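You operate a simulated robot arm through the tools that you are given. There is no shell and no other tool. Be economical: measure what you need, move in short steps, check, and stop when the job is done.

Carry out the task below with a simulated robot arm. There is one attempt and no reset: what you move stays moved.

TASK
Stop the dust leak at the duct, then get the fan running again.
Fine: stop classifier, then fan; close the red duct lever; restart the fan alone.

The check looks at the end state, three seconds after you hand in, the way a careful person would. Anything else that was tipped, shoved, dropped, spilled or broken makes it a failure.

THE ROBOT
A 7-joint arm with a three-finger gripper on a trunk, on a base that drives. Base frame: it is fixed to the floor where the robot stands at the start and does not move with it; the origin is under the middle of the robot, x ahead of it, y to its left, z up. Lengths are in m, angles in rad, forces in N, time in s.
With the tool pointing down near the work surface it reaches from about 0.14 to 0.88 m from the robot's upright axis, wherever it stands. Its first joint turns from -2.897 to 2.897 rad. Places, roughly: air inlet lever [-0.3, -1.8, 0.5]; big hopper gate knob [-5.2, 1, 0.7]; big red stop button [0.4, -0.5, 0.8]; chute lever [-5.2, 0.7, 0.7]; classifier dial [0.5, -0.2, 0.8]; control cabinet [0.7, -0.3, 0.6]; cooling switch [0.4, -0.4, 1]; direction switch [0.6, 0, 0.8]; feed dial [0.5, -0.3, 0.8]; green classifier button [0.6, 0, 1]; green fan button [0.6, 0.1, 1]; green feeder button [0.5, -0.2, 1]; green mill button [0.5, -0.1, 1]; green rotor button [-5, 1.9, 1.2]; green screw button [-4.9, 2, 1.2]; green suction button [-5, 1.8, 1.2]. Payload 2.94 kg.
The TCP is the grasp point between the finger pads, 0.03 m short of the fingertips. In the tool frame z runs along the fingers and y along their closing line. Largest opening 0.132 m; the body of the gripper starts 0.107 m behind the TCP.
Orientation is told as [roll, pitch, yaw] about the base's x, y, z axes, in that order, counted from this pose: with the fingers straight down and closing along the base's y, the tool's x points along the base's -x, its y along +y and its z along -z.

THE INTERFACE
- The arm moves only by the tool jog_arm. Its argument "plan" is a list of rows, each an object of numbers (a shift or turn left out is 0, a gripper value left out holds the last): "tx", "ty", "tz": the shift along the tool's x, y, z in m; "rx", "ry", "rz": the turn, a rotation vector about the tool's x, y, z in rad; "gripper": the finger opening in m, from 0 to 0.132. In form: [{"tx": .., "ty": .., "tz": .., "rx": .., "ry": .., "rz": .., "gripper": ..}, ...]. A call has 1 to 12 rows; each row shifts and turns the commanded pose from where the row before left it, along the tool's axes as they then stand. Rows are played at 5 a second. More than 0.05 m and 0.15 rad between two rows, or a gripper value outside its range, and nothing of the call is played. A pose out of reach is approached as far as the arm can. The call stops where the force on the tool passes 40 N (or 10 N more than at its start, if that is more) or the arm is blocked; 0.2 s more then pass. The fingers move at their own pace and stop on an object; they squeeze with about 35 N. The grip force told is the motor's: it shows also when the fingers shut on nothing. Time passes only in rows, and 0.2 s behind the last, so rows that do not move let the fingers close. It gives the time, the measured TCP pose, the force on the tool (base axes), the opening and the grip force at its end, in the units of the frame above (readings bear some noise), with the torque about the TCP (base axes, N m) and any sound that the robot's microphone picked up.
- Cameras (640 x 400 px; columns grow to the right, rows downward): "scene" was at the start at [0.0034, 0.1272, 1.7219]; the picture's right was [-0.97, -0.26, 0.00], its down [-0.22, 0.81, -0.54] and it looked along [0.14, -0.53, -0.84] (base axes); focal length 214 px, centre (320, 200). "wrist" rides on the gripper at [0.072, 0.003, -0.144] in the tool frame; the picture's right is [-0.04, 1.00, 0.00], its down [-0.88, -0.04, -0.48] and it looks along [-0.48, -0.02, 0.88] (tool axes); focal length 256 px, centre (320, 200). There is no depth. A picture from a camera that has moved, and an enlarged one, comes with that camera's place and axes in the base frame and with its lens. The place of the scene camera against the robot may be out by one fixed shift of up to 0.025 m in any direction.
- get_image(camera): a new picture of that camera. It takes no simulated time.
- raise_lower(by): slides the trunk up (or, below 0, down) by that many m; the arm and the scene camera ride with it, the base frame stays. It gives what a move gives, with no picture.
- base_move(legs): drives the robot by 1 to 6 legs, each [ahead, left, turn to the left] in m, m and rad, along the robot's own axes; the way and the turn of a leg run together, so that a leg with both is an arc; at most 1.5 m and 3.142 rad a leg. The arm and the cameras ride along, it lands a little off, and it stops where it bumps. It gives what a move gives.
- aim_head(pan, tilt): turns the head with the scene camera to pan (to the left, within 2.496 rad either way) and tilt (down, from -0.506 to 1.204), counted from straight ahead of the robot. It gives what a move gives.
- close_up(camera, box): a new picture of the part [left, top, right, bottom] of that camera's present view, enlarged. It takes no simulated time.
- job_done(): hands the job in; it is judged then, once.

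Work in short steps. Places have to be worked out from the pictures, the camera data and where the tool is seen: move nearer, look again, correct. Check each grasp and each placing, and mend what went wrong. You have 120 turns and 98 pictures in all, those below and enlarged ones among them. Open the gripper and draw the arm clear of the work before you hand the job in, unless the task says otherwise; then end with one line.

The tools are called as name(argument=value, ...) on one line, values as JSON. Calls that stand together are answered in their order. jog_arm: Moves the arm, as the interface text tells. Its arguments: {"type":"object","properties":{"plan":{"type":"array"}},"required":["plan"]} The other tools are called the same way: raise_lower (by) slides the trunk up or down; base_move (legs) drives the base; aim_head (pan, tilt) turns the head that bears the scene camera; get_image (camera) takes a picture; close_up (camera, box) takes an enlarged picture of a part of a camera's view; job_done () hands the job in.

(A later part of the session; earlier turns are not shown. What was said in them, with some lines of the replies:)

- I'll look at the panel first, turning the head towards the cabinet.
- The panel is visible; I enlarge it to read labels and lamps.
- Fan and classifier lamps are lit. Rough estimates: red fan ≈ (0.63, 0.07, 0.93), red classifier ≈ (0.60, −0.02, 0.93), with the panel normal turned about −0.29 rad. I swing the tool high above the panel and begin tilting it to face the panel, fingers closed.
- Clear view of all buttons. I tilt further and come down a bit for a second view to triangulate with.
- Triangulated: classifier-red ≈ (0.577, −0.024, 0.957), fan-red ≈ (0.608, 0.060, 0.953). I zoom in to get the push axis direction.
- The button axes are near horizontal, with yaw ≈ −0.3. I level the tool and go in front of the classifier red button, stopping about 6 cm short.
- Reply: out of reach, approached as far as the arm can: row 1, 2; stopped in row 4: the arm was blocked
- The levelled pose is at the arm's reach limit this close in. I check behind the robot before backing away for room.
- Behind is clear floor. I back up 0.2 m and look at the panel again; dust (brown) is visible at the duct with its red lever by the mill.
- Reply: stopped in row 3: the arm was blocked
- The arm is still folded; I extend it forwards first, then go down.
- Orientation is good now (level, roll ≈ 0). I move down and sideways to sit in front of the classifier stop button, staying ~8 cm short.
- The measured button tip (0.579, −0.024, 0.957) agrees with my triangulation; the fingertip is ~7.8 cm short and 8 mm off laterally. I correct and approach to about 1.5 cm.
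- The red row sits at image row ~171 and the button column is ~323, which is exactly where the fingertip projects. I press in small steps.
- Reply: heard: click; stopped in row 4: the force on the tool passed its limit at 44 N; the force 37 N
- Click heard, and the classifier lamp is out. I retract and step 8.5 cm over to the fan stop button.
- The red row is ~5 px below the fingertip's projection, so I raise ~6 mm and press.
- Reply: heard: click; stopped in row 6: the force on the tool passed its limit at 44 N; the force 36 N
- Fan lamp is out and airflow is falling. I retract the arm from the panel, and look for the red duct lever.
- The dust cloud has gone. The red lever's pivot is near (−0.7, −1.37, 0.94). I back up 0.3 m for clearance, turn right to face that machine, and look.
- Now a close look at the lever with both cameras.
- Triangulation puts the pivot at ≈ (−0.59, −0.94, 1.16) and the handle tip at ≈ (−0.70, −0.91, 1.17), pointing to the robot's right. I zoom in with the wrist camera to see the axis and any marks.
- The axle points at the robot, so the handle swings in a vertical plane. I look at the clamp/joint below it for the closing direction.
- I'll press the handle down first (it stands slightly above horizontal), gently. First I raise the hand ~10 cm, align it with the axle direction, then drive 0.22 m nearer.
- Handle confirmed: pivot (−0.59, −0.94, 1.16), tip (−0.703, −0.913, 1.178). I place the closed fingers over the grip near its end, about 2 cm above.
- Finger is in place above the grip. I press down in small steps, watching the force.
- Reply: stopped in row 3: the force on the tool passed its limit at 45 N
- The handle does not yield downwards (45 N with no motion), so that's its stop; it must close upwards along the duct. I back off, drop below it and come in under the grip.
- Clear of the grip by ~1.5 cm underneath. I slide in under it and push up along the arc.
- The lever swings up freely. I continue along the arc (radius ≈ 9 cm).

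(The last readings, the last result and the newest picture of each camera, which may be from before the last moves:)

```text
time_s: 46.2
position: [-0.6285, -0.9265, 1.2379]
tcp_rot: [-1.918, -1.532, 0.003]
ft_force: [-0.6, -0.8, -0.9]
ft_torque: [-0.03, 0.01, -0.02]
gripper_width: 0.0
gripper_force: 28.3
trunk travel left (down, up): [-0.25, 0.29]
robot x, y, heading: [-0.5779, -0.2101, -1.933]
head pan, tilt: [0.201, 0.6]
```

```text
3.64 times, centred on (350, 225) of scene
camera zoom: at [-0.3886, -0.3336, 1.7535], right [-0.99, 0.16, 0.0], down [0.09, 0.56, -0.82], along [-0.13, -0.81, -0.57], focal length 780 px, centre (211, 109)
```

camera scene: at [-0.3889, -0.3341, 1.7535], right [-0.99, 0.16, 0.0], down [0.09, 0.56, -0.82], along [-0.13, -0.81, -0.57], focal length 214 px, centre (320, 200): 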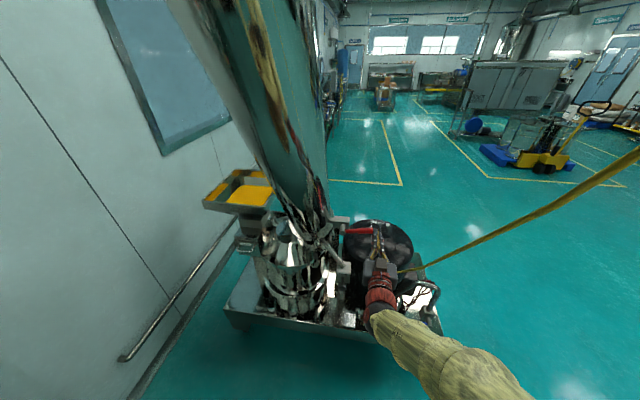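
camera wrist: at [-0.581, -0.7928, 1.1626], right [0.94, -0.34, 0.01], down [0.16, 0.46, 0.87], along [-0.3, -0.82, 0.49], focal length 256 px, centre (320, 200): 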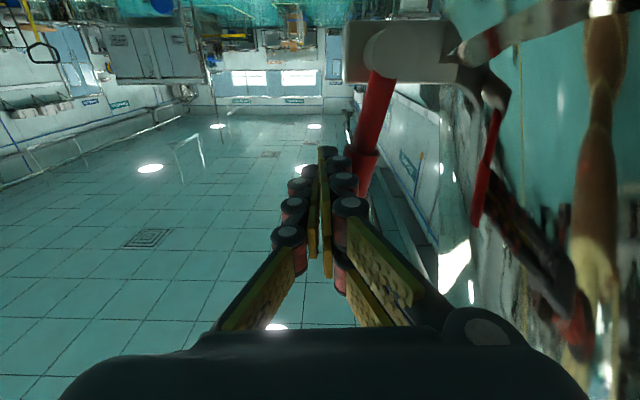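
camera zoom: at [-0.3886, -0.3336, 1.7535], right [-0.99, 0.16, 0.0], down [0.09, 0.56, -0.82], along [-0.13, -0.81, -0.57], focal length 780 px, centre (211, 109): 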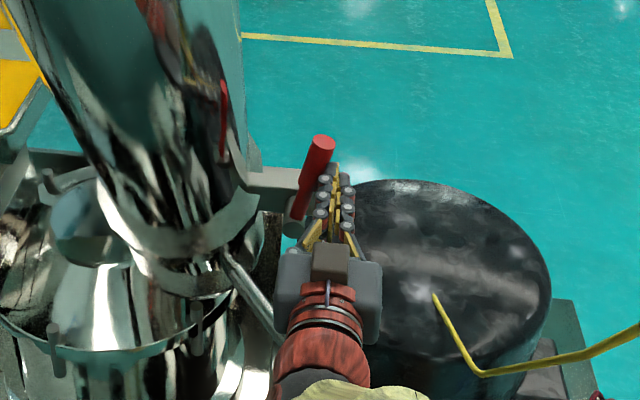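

Handle is near vertical now. I keep pushing sideways until it meets its stop.

jog_arm(plan=[{"tx": -0.003, "ty": 0.01}, {"ty": 0.008}, {"ty": 0.008}, {"ty": 0.008}, {"ty": 0.008, "tx": 0.002}])

get_image(camera="wrist")

close_up(camera="scene", box=[280, 170, 420, 280])

```text
time_s: 47.3
position: [-0.6077, -0.9337, 1.239]
tcp_rot: [-2.025, -1.535, 0.088]
ft_force: [-11.8, 17.0, 3.6]
ft_torque: [-0.32, -0.2, -0.25]
gripper_width: 0.0
gripper_force: 28.5
trunk travel left (down, up): [-0.25, 0.29]
robot x, y, heading: [-0.5804, -0.2148, -1.932]
head pan, tilt: [0.201, 0.6]
stopped in row 5: the force on the tool passed its limit at 45 N (the readings are from after the stop); the commanded pose is now the measured one
```

```text
57 pictures are left
camera wrist: at [-0.5562, -0.8013, 1.1633], right [0.93, -0.36, 0.01], down [0.16, 0.46, 0.87], along [-0.32, -0.81, 0.49], focal length 256 px, centre (320, 200)
```

wrist: 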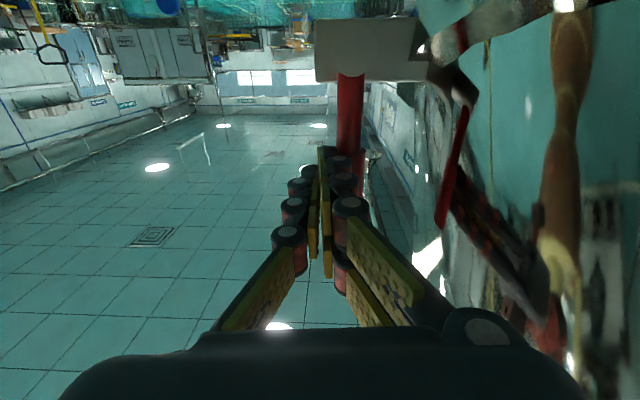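

```text
3.64 times, centred on (350, 225) of scene
camera zoom: at [-0.3909, -0.3308, 1.7539], right [-0.99, 0.16, 0.0], down [0.09, 0.56, -0.83], along [-0.13, -0.81, -0.56], focal length 780 px, centre (211, 109)
```

zoom: 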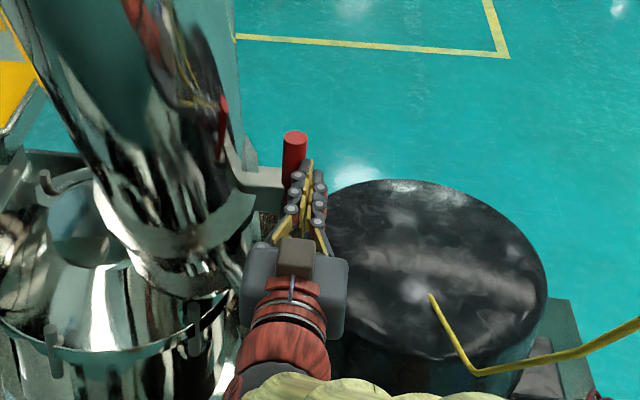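

It stopped at vertical with firm resistance — the end of travel. I back the finger off to check that it stays.

jog_arm(plan=[{"ty": -0.03}, {"tz": -0.05}, {"tz": -0.05}, {"tz": -0.05}])

get_image(camera="wrist")

close_up(camera="scene", box=[270, 160, 410, 270])

```text
time_s: 48.3
position: [-0.578, -0.7834, 1.2367]
tcp_rot: [-1.948, -1.535, 0.017]
ft_force: [-0.3, 0.9, -0.6]
ft_torque: [0.0, 0.0, 0.03]
gripper_width: 0.0
gripper_force: 28.5
trunk travel left (down, up): [-0.25, 0.29]
robot x, y, heading: [-0.5797, -0.2119, -1.935]
head pan, tilt: [0.201, 0.6]
```

```text
55 pictures are left
camera wrist: at [-0.5272, -0.6513, 1.1617], right [0.94, -0.35, 0.01], down [0.16, 0.46, 0.87], along [-0.31, -0.82, 0.49], focal length 256 px, centre (320, 200)
```

wrist: 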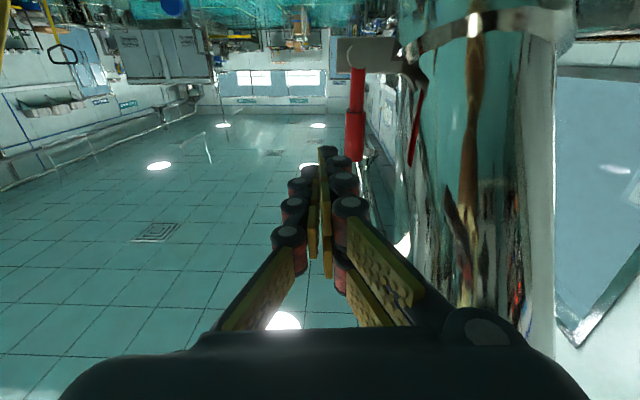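

```text
3.64 times, centred on (340, 215) of scene
camera zoom: at [-0.3899, -0.3333, 1.7536], right [-0.99, 0.16, 0.0], down [0.09, 0.56, -0.83], along [-0.13, -0.81, -0.56], focal length 780 px, centre (247, 146)
```

zoom: 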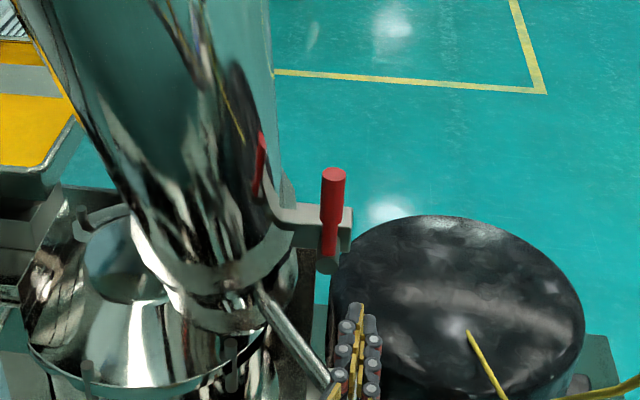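

The lever stays upright, parallel to the duct. I drive back to the spot in front of the panel.

base_move(legs=[[-0.22, 0, 0], [0, 0, 1.932]])

aim_head(pan=-0.2, tilt=0.7)

get_image(camera="wrist")

get_image(camera="scene")

```text
time_s: 54.6
position: [0.0365, 0.1952, 1.2372]
tcp_rot: [-1.938, -1.535, 1.935]
ft_force: [0.5, -0.2, -0.2]
ft_torque: [0.0, 0.01, 0.01]
gripper_width: 0.0002
gripper_force: 29.0
trunk travel left (down, up): [-0.25, 0.29]
robot x, y, heading: [-0.497, -0.006, -0.01]
head pan, tilt: [0.201, 0.6]
```

```text
time_s: 55.5
position: [0.0367, 0.1946, 1.2359]
tcp_rot: [-1.936, -1.535, 1.936]
ft_force: [0.0, -0.6, 0.0]
ft_torque: [-0.04, -0.01, 0.03]
gripper_width: 0.0001
gripper_force: 28.9
trunk travel left (down, up): [-0.25, 0.29]
robot x, y, heading: [-0.4986, -0.0034, -0.01]
head pan, tilt: [-0.201, 0.7]
```

```text
53 pictures are left
camera wrist: at [-0.1052, 0.1942, 1.1616], right [0.0, 1.0, 0.01], down [-0.49, -0.01, 0.87], along [0.87, -0.01, 0.49], focal length 256 px, centre (320, 200)
```

wrist: 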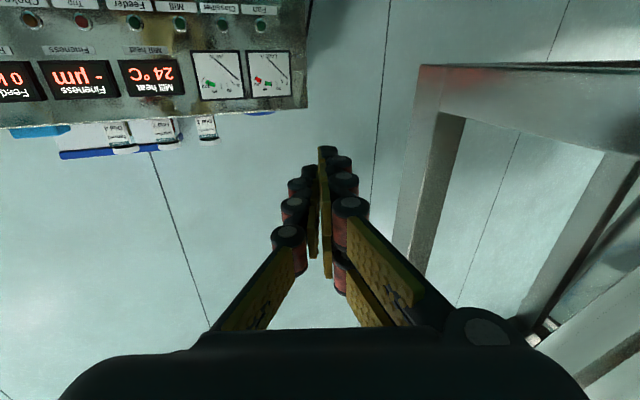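

```text
52 pictures are left
camera scene: at [-0.4299, 0.1725, 1.7449], right [-0.21, -0.98, 0.0], down [-0.63, 0.13, -0.77], along [0.75, -0.16, -0.64], focal length 214 px, centre (320, 200)
```

scene: 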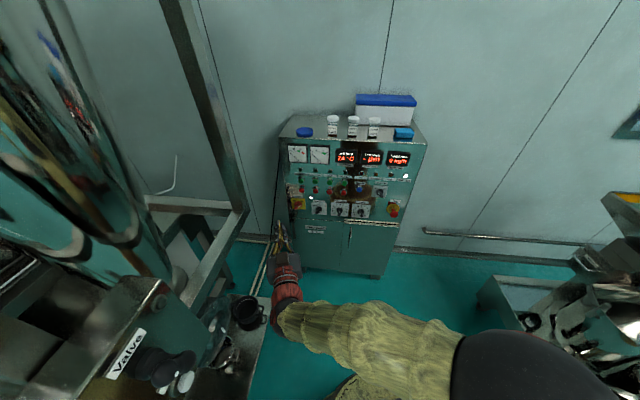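

Panel shows fan and classifier off. I move the hand to the right away from the frame, yaw to face the panel, then drive 0.3 m forwards.

jog_arm(plan=[{"ty": -0.04}, {"ty": -0.04}, {"rx": 0.145}, {"rx": 0.145}])

base_move(legs=[[0.3, 0, 0]])

get_image(camera="wrist")

```text
time_s: 56.5
position: [0.0369, 0.1151, 1.2389]
tcp_rot: [-2.203, -1.534, 1.911]
ft_force: [0.5, 0.5, -0.2]
ft_torque: [0.01, 0.0, 0.01]
gripper_width: 0.0
gripper_force: 28.5
trunk travel left (down, up): [-0.25, 0.29]
robot x, y, heading: [-0.5, -0.0019, -0.013]
head pan, tilt: [-0.201, 0.7]
```

```text
time_s: 58.5
position: [0.3386, 0.1105, 1.2384]
tcp_rot: [-2.218, -1.534, 1.922]
ft_force: [0.7, -0.8, -0.6]
ft_torque: [0.02, 0.02, -0.02]
gripper_width: 0.0004
gripper_force: 28.7
trunk travel left (down, up): [-0.25, 0.29]
robot x, y, heading: [-0.1982, -0.008, -0.01]
head pan, tilt: [-0.201, 0.7]
```

```text
51 pictures are left
camera wrist: at [0.2035, 0.1509, 1.1628], right [0.29, 0.96, 0.01], down [-0.48, 0.13, 0.87], along [0.83, -0.26, 0.5], focal length 256 px, centre (320, 200)
```

wrist: 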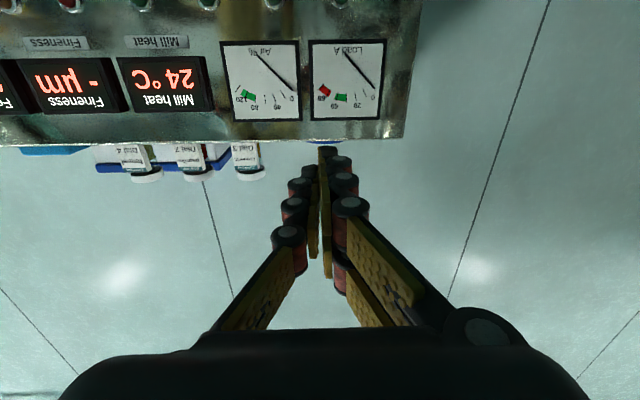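

I descend to the green row and approach the fan start button, stopping ~7 cm short.

jog_arm(plan=[{"tx": 0.042, "ty": 0.006}, {"tx": 0.042, "ty": 0.006}, {"tx": 0.042, "ty": 0.006}, {"tx": 0.042, "ty": 0.006}, {"tx": 0.04, "ty": 0.006}, {"tz": 0.04}, {"tz": 0.04}, {"tz": 0.04}, {"tz": 0.04}])

get_image(camera="wrist")

```text
time_s: 60.5
position: [0.5058, 0.0844, 1.0317]
tcp_rot: [-2.207, -1.535, 1.911]
ft_force: [-0.2, 0.1, 0.2]
ft_torque: [-0.01, 0.04, -0.03]
gripper_width: 0.0
gripper_force: 28.4
trunk travel left (down, up): [-0.25, 0.29]
robot x, y, heading: [-0.1988, -0.0079, -0.01]
head pan, tilt: [-0.201, 0.7]
```

```text
50 pictures are left
camera wrist: at [0.3699, 0.1255, 0.9556], right [0.29, 0.96, 0.01], down [-0.48, 0.13, 0.87], along [0.83, -0.26, 0.49], focal length 256 px, centre (320, 200)
```

wrist: 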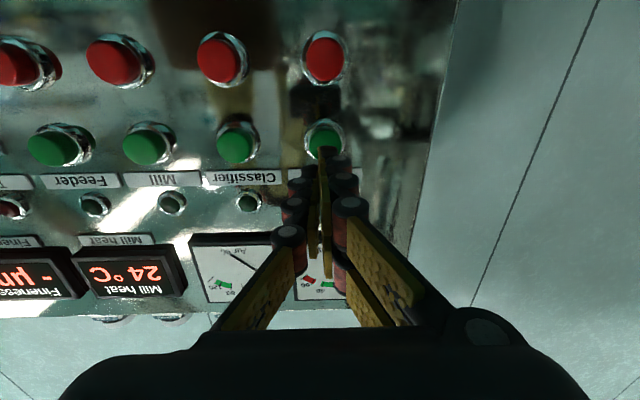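

Button tip is at ≈ (0.604, 0.059, 1.023); the fingertip needs ~1 cm down and 3 mm left. I correct and close to ~1.5 cm.

jog_arm(plan=[{"tx": 0.01, "ty": 0.003}, {"tz": 0.03}, {"tz": 0.025}])

get_image(camera="wrist")

```text
time_s: 61.4
position: [0.5557, 0.0689, 1.0232]
tcp_rot: [-2.214, -1.535, 1.919]
ft_force: [-0.5, -0.4, 0.1]
ft_torque: [-0.02, 0.01, 0.01]
gripper_width: 0.0
gripper_force: 28.6
trunk travel left (down, up): [-0.25, 0.29]
robot x, y, heading: [-0.2002, -0.0075, -0.014]
head pan, tilt: [-0.201, 0.7]
```

```text
49 pictures are left
camera wrist: at [0.4213, 0.1101, 0.9477], right [0.29, 0.96, 0.01], down [-0.48, 0.13, 0.87], along [0.83, -0.26, 0.49], focal length 256 px, centre (320, 200)
```

wrist: 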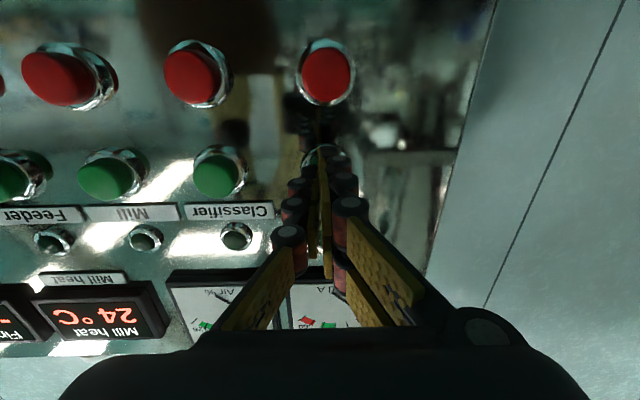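

Aligned with the green fan button (row 174, column ~324). I press.

jog_arm(plan=[{"tz": 0.008, "ty": 0.002}, {"tz": 0.006}, {"tz": 0.005}, {"tz": 0.004}, {"tz": 0.004}, {"tz": 0.004}])

close_up(camera="scene", box=[280, 140, 380, 240])

```text
time_s: 62.3
position: [0.5718, 0.0665, 1.0232]
tcp_rot: [-2.16, -1.532, 1.863]
ft_force: [-32.1, 2.2, 9.6]
ft_torque: [-0.14, -0.4, -0.15]
gripper_width: 0.0059
gripper_force: 28.9
trunk travel left (down, up): [-0.25, 0.29]
robot x, y, heading: [-0.1993, -0.0047, -0.015]
head pan, tilt: [-0.201, 0.7]
heard: click
stopped in row 4: the force on the tool passed its limit at 43 N (the readings are from after the stop); the commanded pose is now the measured one
```

```text
4.00 times, centred on (330, 190) of scene
camera zoom: at [-0.1338, 0.1694, 1.7452], right [-0.21, -0.98, 0.0], down [-0.63, 0.14, -0.77], along [0.75, -0.16, -0.64], focal length 858 px, centre (280, 240)
```

zoom: 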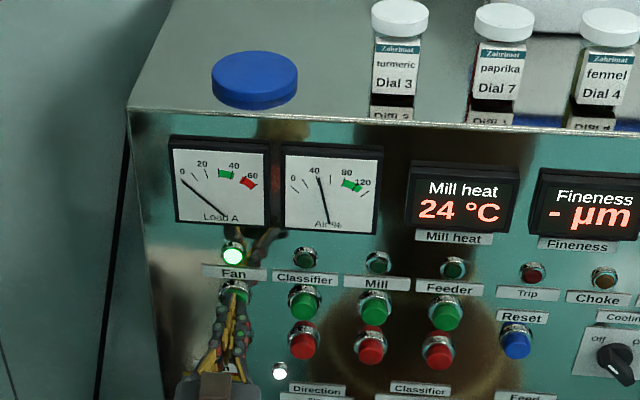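

Click heard; the fan lamp is on and airflow is rising, with only the fan running. I withdraw the arm, open the gripper, then check the duct and panel.

jog_arm(plan=[{"tz": -0.04}, {"tz": -0.04}, {"tz": -0.04}, {"tz": -0.04}, {"tx": -0.05}, {"tx": -0.05}, {"gripper": 0.08}, {}, {}])

close_up(camera="scene", box=[280, 140, 400, 240])

aim_head(pan=-2.1, tilt=0.4)

close_up(camera="scene", box=[140, 120, 380, 360])

```text
time_s: 64.3
position: [0.4215, 0.1148, 1.1173]
tcp_rot: [-2.077, -1.534, 1.782]
ft_force: [0.1, 0.6, -0.1]
ft_torque: [0.0, -0.02, 0.03]
gripper_width: 0.0548
gripper_force: 0.1
trunk travel left (down, up): [-0.25, 0.29]
robot x, y, heading: [-0.1981, -0.0056, -0.013]
head pan, tilt: [-0.201, 0.7]
```

```text
4.00 times, centred on (340, 190) of scene
camera zoom: at [-0.1288, 0.1692, 1.7449], right [-0.21, -0.98, 0.0], down [-0.63, 0.14, -0.76], along [0.75, -0.16, -0.64], focal length 858 px, centre (240, 240)
```

zoom: 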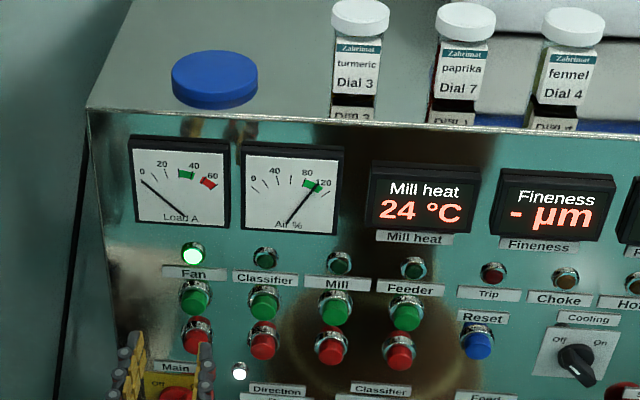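

```text
time_s: 66.2
position: [0.4222, 0.1152, 1.1179]
tcp_rot: [-2.077, -1.534, 1.778]
ft_force: [0.3, -0.7, 0.2]
ft_torque: [-0.01, -0.01, 0.05]
gripper_width: 0.08
gripper_force: 0.1
trunk travel left (down, up): [-0.25, 0.29]
robot x, y, heading: [-0.2009, -0.0093, -0.012]
head pan, tilt: [-2.1, 0.4]
```

```text
1.67 times, centred on (260, 240) of scene
camera zoom: at [-0.2592, 0.1077, 1.7718], right [-0.86, 0.51, 0.0], down [0.2, 0.33, -0.92], along [-0.47, -0.79, -0.39], focal length 358 px, centre (420, 133)
```

zoom: 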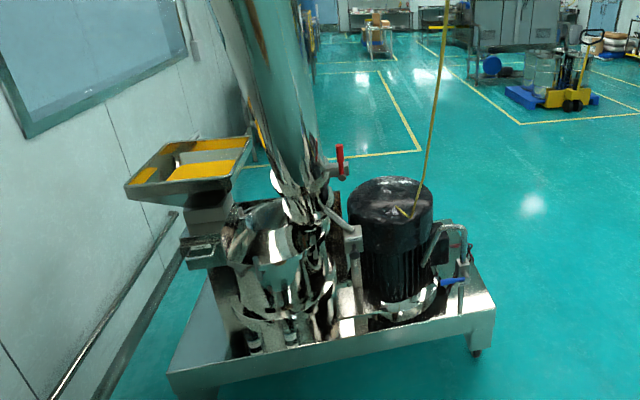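

The fan is running alone with air in the green range (~100 %). The red lever is shut, there is no dust at the duct, and the arm is clear with the gripper open. I hand in.

job_done()

```text
The job is handed in.
```

The dust leak is stopped and the fan is running again: I stopped the classifier, then the fan, closed the red duct lever and restarted the fan alone, with airflow back in the green band.
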